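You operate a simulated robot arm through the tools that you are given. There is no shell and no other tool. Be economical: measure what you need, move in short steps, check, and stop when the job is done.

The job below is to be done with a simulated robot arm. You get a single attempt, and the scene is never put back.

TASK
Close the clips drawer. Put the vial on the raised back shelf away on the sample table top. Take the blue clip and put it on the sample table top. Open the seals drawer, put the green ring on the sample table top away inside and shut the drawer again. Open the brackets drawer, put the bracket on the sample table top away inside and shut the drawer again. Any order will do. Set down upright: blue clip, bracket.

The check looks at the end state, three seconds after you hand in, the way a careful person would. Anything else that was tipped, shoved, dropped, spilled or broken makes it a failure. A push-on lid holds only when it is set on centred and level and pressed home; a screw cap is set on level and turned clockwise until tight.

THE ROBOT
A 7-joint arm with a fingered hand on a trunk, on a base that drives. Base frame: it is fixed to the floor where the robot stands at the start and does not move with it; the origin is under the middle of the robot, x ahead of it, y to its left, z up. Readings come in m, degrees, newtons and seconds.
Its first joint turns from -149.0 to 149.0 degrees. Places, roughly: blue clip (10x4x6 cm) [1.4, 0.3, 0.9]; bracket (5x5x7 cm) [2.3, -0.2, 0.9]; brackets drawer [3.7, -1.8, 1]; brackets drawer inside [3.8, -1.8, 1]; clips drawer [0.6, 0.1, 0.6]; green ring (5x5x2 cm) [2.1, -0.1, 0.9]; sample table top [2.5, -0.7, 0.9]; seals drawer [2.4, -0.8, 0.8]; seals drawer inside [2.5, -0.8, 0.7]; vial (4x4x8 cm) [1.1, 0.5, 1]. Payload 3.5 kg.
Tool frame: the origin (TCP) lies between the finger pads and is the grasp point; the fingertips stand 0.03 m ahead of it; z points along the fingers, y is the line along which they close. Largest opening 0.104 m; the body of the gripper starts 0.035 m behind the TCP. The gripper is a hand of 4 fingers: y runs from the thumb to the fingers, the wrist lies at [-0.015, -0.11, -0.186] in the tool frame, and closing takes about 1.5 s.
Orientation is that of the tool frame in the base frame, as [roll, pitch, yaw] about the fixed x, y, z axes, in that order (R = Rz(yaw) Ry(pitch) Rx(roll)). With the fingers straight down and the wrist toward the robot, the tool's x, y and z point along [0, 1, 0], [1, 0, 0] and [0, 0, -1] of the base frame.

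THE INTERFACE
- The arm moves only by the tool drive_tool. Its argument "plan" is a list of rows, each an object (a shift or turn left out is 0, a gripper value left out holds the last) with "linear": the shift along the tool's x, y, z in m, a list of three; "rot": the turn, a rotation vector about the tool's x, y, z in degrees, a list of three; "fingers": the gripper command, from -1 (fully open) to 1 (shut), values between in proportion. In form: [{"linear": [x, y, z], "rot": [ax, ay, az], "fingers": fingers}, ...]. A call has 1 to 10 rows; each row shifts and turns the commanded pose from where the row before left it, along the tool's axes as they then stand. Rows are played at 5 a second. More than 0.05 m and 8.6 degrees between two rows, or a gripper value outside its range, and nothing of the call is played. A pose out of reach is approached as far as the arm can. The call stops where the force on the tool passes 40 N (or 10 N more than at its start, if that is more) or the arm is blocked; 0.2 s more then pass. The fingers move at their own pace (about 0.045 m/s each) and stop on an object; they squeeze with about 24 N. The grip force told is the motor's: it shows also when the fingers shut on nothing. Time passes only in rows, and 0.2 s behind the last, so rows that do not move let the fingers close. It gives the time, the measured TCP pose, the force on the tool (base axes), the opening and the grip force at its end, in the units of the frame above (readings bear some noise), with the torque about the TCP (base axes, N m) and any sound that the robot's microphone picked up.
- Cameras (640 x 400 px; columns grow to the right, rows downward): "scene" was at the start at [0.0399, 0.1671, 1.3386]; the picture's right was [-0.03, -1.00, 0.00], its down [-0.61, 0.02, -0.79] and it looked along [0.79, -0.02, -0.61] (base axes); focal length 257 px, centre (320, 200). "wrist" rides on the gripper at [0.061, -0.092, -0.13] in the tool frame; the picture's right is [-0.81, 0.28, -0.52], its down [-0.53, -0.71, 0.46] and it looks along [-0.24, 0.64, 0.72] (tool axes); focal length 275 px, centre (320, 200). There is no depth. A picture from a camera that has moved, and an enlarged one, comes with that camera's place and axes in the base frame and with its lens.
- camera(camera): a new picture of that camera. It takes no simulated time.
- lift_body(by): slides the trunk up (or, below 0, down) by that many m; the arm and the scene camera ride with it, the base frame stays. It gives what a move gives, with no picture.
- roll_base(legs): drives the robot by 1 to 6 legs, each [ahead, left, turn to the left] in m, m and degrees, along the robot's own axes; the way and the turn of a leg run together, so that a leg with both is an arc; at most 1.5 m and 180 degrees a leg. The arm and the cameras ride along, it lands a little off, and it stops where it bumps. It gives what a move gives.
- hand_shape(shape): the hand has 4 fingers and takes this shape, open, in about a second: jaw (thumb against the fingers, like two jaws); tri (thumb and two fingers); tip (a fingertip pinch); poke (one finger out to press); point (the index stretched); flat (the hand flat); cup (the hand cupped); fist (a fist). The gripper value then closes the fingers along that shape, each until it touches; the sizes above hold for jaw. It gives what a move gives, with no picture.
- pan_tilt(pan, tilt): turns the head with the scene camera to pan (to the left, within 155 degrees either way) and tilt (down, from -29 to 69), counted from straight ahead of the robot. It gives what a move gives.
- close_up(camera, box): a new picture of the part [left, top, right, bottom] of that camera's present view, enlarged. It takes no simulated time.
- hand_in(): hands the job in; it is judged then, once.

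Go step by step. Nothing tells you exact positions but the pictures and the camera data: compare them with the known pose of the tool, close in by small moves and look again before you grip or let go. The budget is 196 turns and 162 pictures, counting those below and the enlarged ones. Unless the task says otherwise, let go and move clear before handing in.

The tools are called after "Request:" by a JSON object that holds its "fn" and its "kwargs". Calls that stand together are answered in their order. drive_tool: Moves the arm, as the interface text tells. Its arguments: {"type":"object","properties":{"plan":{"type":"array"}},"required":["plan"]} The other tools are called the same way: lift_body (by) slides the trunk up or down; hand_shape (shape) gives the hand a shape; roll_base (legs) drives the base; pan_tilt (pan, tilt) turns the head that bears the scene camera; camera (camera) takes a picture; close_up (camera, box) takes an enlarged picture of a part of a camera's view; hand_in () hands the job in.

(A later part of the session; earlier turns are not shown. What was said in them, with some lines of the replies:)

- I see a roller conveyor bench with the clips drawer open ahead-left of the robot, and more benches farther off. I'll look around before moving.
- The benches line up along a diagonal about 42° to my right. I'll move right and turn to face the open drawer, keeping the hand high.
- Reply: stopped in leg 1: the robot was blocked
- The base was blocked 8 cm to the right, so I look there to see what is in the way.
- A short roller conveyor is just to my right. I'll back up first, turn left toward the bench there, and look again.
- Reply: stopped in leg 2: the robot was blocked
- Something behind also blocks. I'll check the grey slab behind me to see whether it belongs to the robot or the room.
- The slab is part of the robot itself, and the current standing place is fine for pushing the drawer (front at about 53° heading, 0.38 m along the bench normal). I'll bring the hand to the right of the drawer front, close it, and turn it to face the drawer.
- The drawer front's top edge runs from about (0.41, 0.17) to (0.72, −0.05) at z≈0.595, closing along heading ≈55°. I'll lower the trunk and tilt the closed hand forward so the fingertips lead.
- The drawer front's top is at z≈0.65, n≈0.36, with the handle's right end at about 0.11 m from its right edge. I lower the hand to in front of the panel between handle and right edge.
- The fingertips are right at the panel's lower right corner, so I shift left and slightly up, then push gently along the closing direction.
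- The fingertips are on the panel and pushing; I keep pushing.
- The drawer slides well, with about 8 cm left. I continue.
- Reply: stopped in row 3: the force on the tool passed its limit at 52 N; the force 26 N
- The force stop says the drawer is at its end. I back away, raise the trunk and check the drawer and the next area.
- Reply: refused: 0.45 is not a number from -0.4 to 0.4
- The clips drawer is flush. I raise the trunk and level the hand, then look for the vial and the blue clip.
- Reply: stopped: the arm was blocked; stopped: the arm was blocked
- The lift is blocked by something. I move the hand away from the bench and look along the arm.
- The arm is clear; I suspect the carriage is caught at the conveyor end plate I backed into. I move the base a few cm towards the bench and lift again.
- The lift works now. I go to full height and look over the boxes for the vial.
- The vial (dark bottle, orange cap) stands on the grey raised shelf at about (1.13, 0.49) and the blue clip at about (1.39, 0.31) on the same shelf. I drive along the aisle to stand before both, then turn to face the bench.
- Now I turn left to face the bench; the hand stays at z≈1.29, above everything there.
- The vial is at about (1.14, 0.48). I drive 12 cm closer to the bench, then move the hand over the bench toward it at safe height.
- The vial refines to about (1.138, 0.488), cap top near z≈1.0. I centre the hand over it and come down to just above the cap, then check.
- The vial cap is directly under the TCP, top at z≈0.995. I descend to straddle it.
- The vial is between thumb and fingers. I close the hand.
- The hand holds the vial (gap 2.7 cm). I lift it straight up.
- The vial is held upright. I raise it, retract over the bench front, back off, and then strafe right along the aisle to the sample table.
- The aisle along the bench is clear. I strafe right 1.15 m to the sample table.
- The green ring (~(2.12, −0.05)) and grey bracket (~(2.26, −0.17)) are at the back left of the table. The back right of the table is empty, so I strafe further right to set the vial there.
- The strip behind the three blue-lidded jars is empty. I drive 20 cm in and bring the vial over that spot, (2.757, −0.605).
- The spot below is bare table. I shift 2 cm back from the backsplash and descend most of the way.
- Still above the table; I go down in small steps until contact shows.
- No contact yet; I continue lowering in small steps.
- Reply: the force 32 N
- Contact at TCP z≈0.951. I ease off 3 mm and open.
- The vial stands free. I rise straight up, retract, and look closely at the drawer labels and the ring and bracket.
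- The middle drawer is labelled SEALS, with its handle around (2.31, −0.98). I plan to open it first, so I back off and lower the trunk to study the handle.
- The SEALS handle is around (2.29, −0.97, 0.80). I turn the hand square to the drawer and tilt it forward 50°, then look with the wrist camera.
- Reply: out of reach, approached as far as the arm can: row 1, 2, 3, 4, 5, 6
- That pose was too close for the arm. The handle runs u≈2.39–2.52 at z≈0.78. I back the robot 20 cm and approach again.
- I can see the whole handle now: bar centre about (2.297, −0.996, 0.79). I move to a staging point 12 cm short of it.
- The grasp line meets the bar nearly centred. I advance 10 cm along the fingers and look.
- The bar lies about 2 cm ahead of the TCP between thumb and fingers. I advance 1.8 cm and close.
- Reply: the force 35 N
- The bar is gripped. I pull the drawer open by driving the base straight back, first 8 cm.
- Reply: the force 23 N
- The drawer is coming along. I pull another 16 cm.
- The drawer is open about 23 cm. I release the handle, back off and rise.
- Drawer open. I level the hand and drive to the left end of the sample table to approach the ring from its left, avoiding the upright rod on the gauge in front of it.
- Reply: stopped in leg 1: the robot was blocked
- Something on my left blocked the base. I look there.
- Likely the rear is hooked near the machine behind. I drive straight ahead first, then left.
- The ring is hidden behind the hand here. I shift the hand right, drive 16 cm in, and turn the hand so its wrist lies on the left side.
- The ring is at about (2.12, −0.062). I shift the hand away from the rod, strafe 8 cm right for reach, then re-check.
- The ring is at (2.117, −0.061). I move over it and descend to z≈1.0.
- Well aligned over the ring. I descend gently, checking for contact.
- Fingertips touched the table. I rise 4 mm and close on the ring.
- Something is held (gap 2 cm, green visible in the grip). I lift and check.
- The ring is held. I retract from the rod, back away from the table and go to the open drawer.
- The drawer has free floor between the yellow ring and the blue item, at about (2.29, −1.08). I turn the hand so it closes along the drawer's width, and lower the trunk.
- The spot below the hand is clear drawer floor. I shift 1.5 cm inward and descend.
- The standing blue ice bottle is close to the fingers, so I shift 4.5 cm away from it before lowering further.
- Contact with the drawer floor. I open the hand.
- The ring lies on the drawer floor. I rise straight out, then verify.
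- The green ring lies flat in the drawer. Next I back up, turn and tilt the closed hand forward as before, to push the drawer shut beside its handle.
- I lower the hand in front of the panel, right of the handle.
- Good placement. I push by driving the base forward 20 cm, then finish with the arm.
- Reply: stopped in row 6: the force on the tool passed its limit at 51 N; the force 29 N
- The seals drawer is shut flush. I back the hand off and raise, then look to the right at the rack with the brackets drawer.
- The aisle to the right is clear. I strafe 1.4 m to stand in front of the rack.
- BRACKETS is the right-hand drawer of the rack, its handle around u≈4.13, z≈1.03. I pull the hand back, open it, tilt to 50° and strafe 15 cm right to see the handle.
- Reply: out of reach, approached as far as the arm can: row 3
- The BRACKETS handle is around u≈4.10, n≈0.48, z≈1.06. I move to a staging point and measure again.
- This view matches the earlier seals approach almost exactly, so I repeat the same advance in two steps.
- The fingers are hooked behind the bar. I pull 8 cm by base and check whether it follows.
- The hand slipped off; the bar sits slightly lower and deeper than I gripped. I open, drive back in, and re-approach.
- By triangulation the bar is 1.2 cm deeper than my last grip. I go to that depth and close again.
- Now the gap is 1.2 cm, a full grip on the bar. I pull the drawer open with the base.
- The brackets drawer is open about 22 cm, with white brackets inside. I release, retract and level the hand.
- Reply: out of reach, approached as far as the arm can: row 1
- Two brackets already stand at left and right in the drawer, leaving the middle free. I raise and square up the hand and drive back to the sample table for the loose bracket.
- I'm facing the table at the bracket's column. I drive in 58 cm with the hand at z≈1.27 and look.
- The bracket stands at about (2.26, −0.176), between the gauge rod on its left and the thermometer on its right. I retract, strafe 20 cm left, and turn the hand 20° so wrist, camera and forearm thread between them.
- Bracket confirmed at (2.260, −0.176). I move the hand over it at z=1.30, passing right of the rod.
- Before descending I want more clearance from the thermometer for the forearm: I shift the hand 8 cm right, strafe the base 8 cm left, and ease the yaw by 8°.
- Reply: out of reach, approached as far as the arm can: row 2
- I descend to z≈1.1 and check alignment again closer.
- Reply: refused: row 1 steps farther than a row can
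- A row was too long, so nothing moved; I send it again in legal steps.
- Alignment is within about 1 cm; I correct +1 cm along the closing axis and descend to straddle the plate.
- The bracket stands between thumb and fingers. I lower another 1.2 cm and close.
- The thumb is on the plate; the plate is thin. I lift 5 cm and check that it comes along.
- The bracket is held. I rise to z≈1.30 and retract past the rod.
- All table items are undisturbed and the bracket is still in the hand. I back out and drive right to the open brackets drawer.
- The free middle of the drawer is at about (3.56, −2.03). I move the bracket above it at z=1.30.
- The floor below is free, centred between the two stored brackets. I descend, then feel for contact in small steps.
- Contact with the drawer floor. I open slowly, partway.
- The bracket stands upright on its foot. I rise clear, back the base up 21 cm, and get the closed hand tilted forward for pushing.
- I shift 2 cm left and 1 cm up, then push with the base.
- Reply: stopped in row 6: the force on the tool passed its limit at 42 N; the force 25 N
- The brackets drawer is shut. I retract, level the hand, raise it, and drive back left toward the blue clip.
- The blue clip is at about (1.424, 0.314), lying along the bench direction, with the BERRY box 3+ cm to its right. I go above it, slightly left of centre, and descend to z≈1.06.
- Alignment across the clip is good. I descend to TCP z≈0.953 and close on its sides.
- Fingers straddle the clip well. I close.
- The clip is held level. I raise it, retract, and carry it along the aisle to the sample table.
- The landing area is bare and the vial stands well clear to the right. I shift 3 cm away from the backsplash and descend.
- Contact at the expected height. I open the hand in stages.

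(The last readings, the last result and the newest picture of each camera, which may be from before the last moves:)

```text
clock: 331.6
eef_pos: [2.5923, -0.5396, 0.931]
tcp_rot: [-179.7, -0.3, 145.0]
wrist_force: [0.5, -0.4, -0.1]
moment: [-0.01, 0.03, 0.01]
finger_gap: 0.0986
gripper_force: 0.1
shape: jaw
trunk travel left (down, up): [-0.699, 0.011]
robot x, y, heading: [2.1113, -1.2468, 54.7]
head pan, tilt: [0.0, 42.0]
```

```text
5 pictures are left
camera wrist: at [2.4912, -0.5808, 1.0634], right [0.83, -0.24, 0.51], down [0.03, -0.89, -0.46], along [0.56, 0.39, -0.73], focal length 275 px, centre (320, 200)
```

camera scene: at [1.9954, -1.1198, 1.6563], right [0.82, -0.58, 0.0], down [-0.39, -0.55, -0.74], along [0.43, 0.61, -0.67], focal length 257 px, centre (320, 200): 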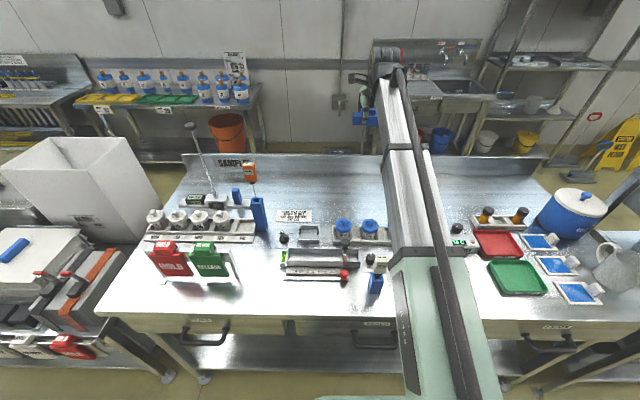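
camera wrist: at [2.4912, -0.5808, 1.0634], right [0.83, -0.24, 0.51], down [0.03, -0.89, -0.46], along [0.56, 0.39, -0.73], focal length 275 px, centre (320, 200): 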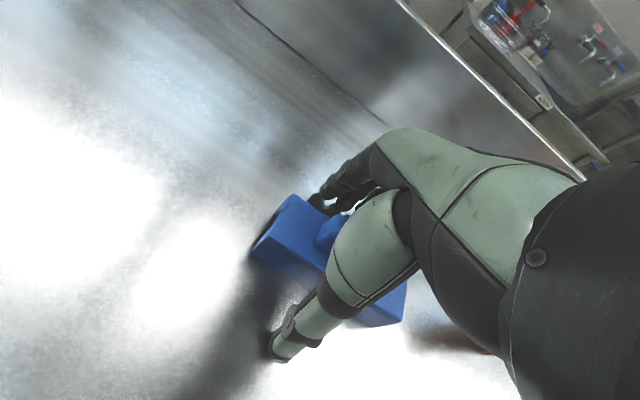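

The clip sits flat on the table between the open fingers. I rise straight up and retract, then check the table.

Request:
{"fn": "drive_tool", "kwargs": {"plan": [{"linear": [0, 0, -0.03]}, {"linear": [0, 0, -0.045]}, {"linear": [0, 0, -0.045]}, {"linear": [0, 0, -0.045]}, {"linear": [0, 0, -0.045]}, {"linear": [0, 0, -0.045]}, {"linear": [0, 0, -0.045]}, {"linear": [0, 0, -0.04]}]}}

Request:
{"fn": "drive_tool", "kwargs": {"plan": [{"linear": [0, -0.045, 0]}, {"linear": [0, -0.045, 0]}, {"linear": [0, -0.045, 0]}, {"linear": [0, -0.045, 0]}, {"linear": [0, -0.045, 0]}]}}

Request:
{"fn": "roll_base", "kwargs": {"legs": [[-0.35, 0, 0]]}}

Request:
{"fn": "camera", "kwargs": {"camera": "scene"}}

Request:
{"fn": "close_up", "kwargs": {"camera": "scene", "box": [300, 90, 500, 215]}}

```text
clock: 333.4
eef_pos: [2.5935, -0.5384, 1.2735]
tcp_rot: [-179.7, -0.5, 145.1]
wrist_force: [0.8, 0.0, -0.2]
moment: [-0.01, -0.04, -0.01]
finger_gap: 0.0984
gripper_force: 0.1
shape: jaw
trunk travel left (down, up): [-0.699, 0.011]
robot x, y, heading: [2.1128, -1.2495, 54.5]
head pan, tilt: [0.0, 42.0]
```

```text
clock: 334.6
eef_pos: [2.466, -0.7256, 1.2727]
tcp_rot: [-180.0, -0.3, 145.1]
wrist_force: [-0.4, -1.0, -0.1]
moment: [0.0, -0.02, -0.01]
finger_gap: 0.0987
gripper_force: 0.1
shape: jaw
trunk travel left (down, up): [-0.699, 0.011]
robot x, y, heading: [2.1126, -1.2455, 54.7]
head pan, tilt: [0.0, 42.0]
```

```text
clock: 336.9
eef_pos: [2.2648, -1.0105, 1.2721]
tcp_rot: [-180.0, -0.3, 145.0]
wrist_force: [-1.0, 0.0, -0.3]
moment: [-0.02, -0.01, -0.02]
finger_gap: 0.0989
gripper_force: 0.0
shape: jaw
trunk travel left (down, up): [-0.699, 0.011]
robot x, y, heading: [1.9123, -1.5336, 54.7]
head pan, tilt: [0.0, 42.0]
```

```text
4 pictures are left
camera scene: at [1.7924, -1.4063, 1.6565], right [0.81, -0.58, 0.0], down [-0.39, -0.54, -0.74], along [0.43, 0.61, -0.67], focal length 257 px, centre (320, 200)
```

scene: 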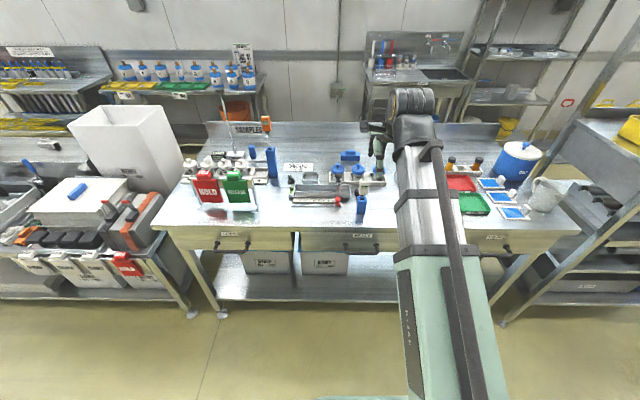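

```text
3.20 times, centred on (400, 152) of scene
camera zoom: at [1.7924, -1.4063, 1.6565], right [0.81, -0.58, 0.0], down [-0.39, -0.54, -0.74], along [0.43, 0.61, -0.67], focal length 823 px, centre (64, 352)
```

zoom: 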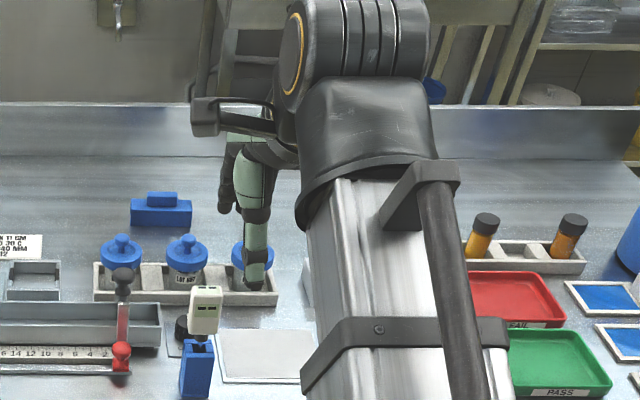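

The job is finished: the clip sits upright, the vial was last seen standing just before I set the clip down, and the hand is clear. All three drawers are shut, so I hand in.

Request:
{"fn": "hand_in", "kwargs": {}}

```text
The job is handed in.
```

I finished all five parts and handed the job in; I haven't seen the result of the check.

- **Clips drawer:** closed flush with the bench.
- **Vial:** moved from the raised back shelf to the back of the sample table top. It was hidden behind the hand in my last picture, but stood upright in the one before I set the clip down.
- **Blue clip:** upright on the sample table top, left of the vial.
- **Green ring:** lying flat in the seals drawer, which is shut.
- **Bracket:** standing upright on its foot in the brackets drawer, between the two brackets already there. That drawer is shut.

The robot base touched nearby equipment a few times while driving, and the hand slipped off the brackets handle once. I saw nothing tipped or moved out of place in the pictures.
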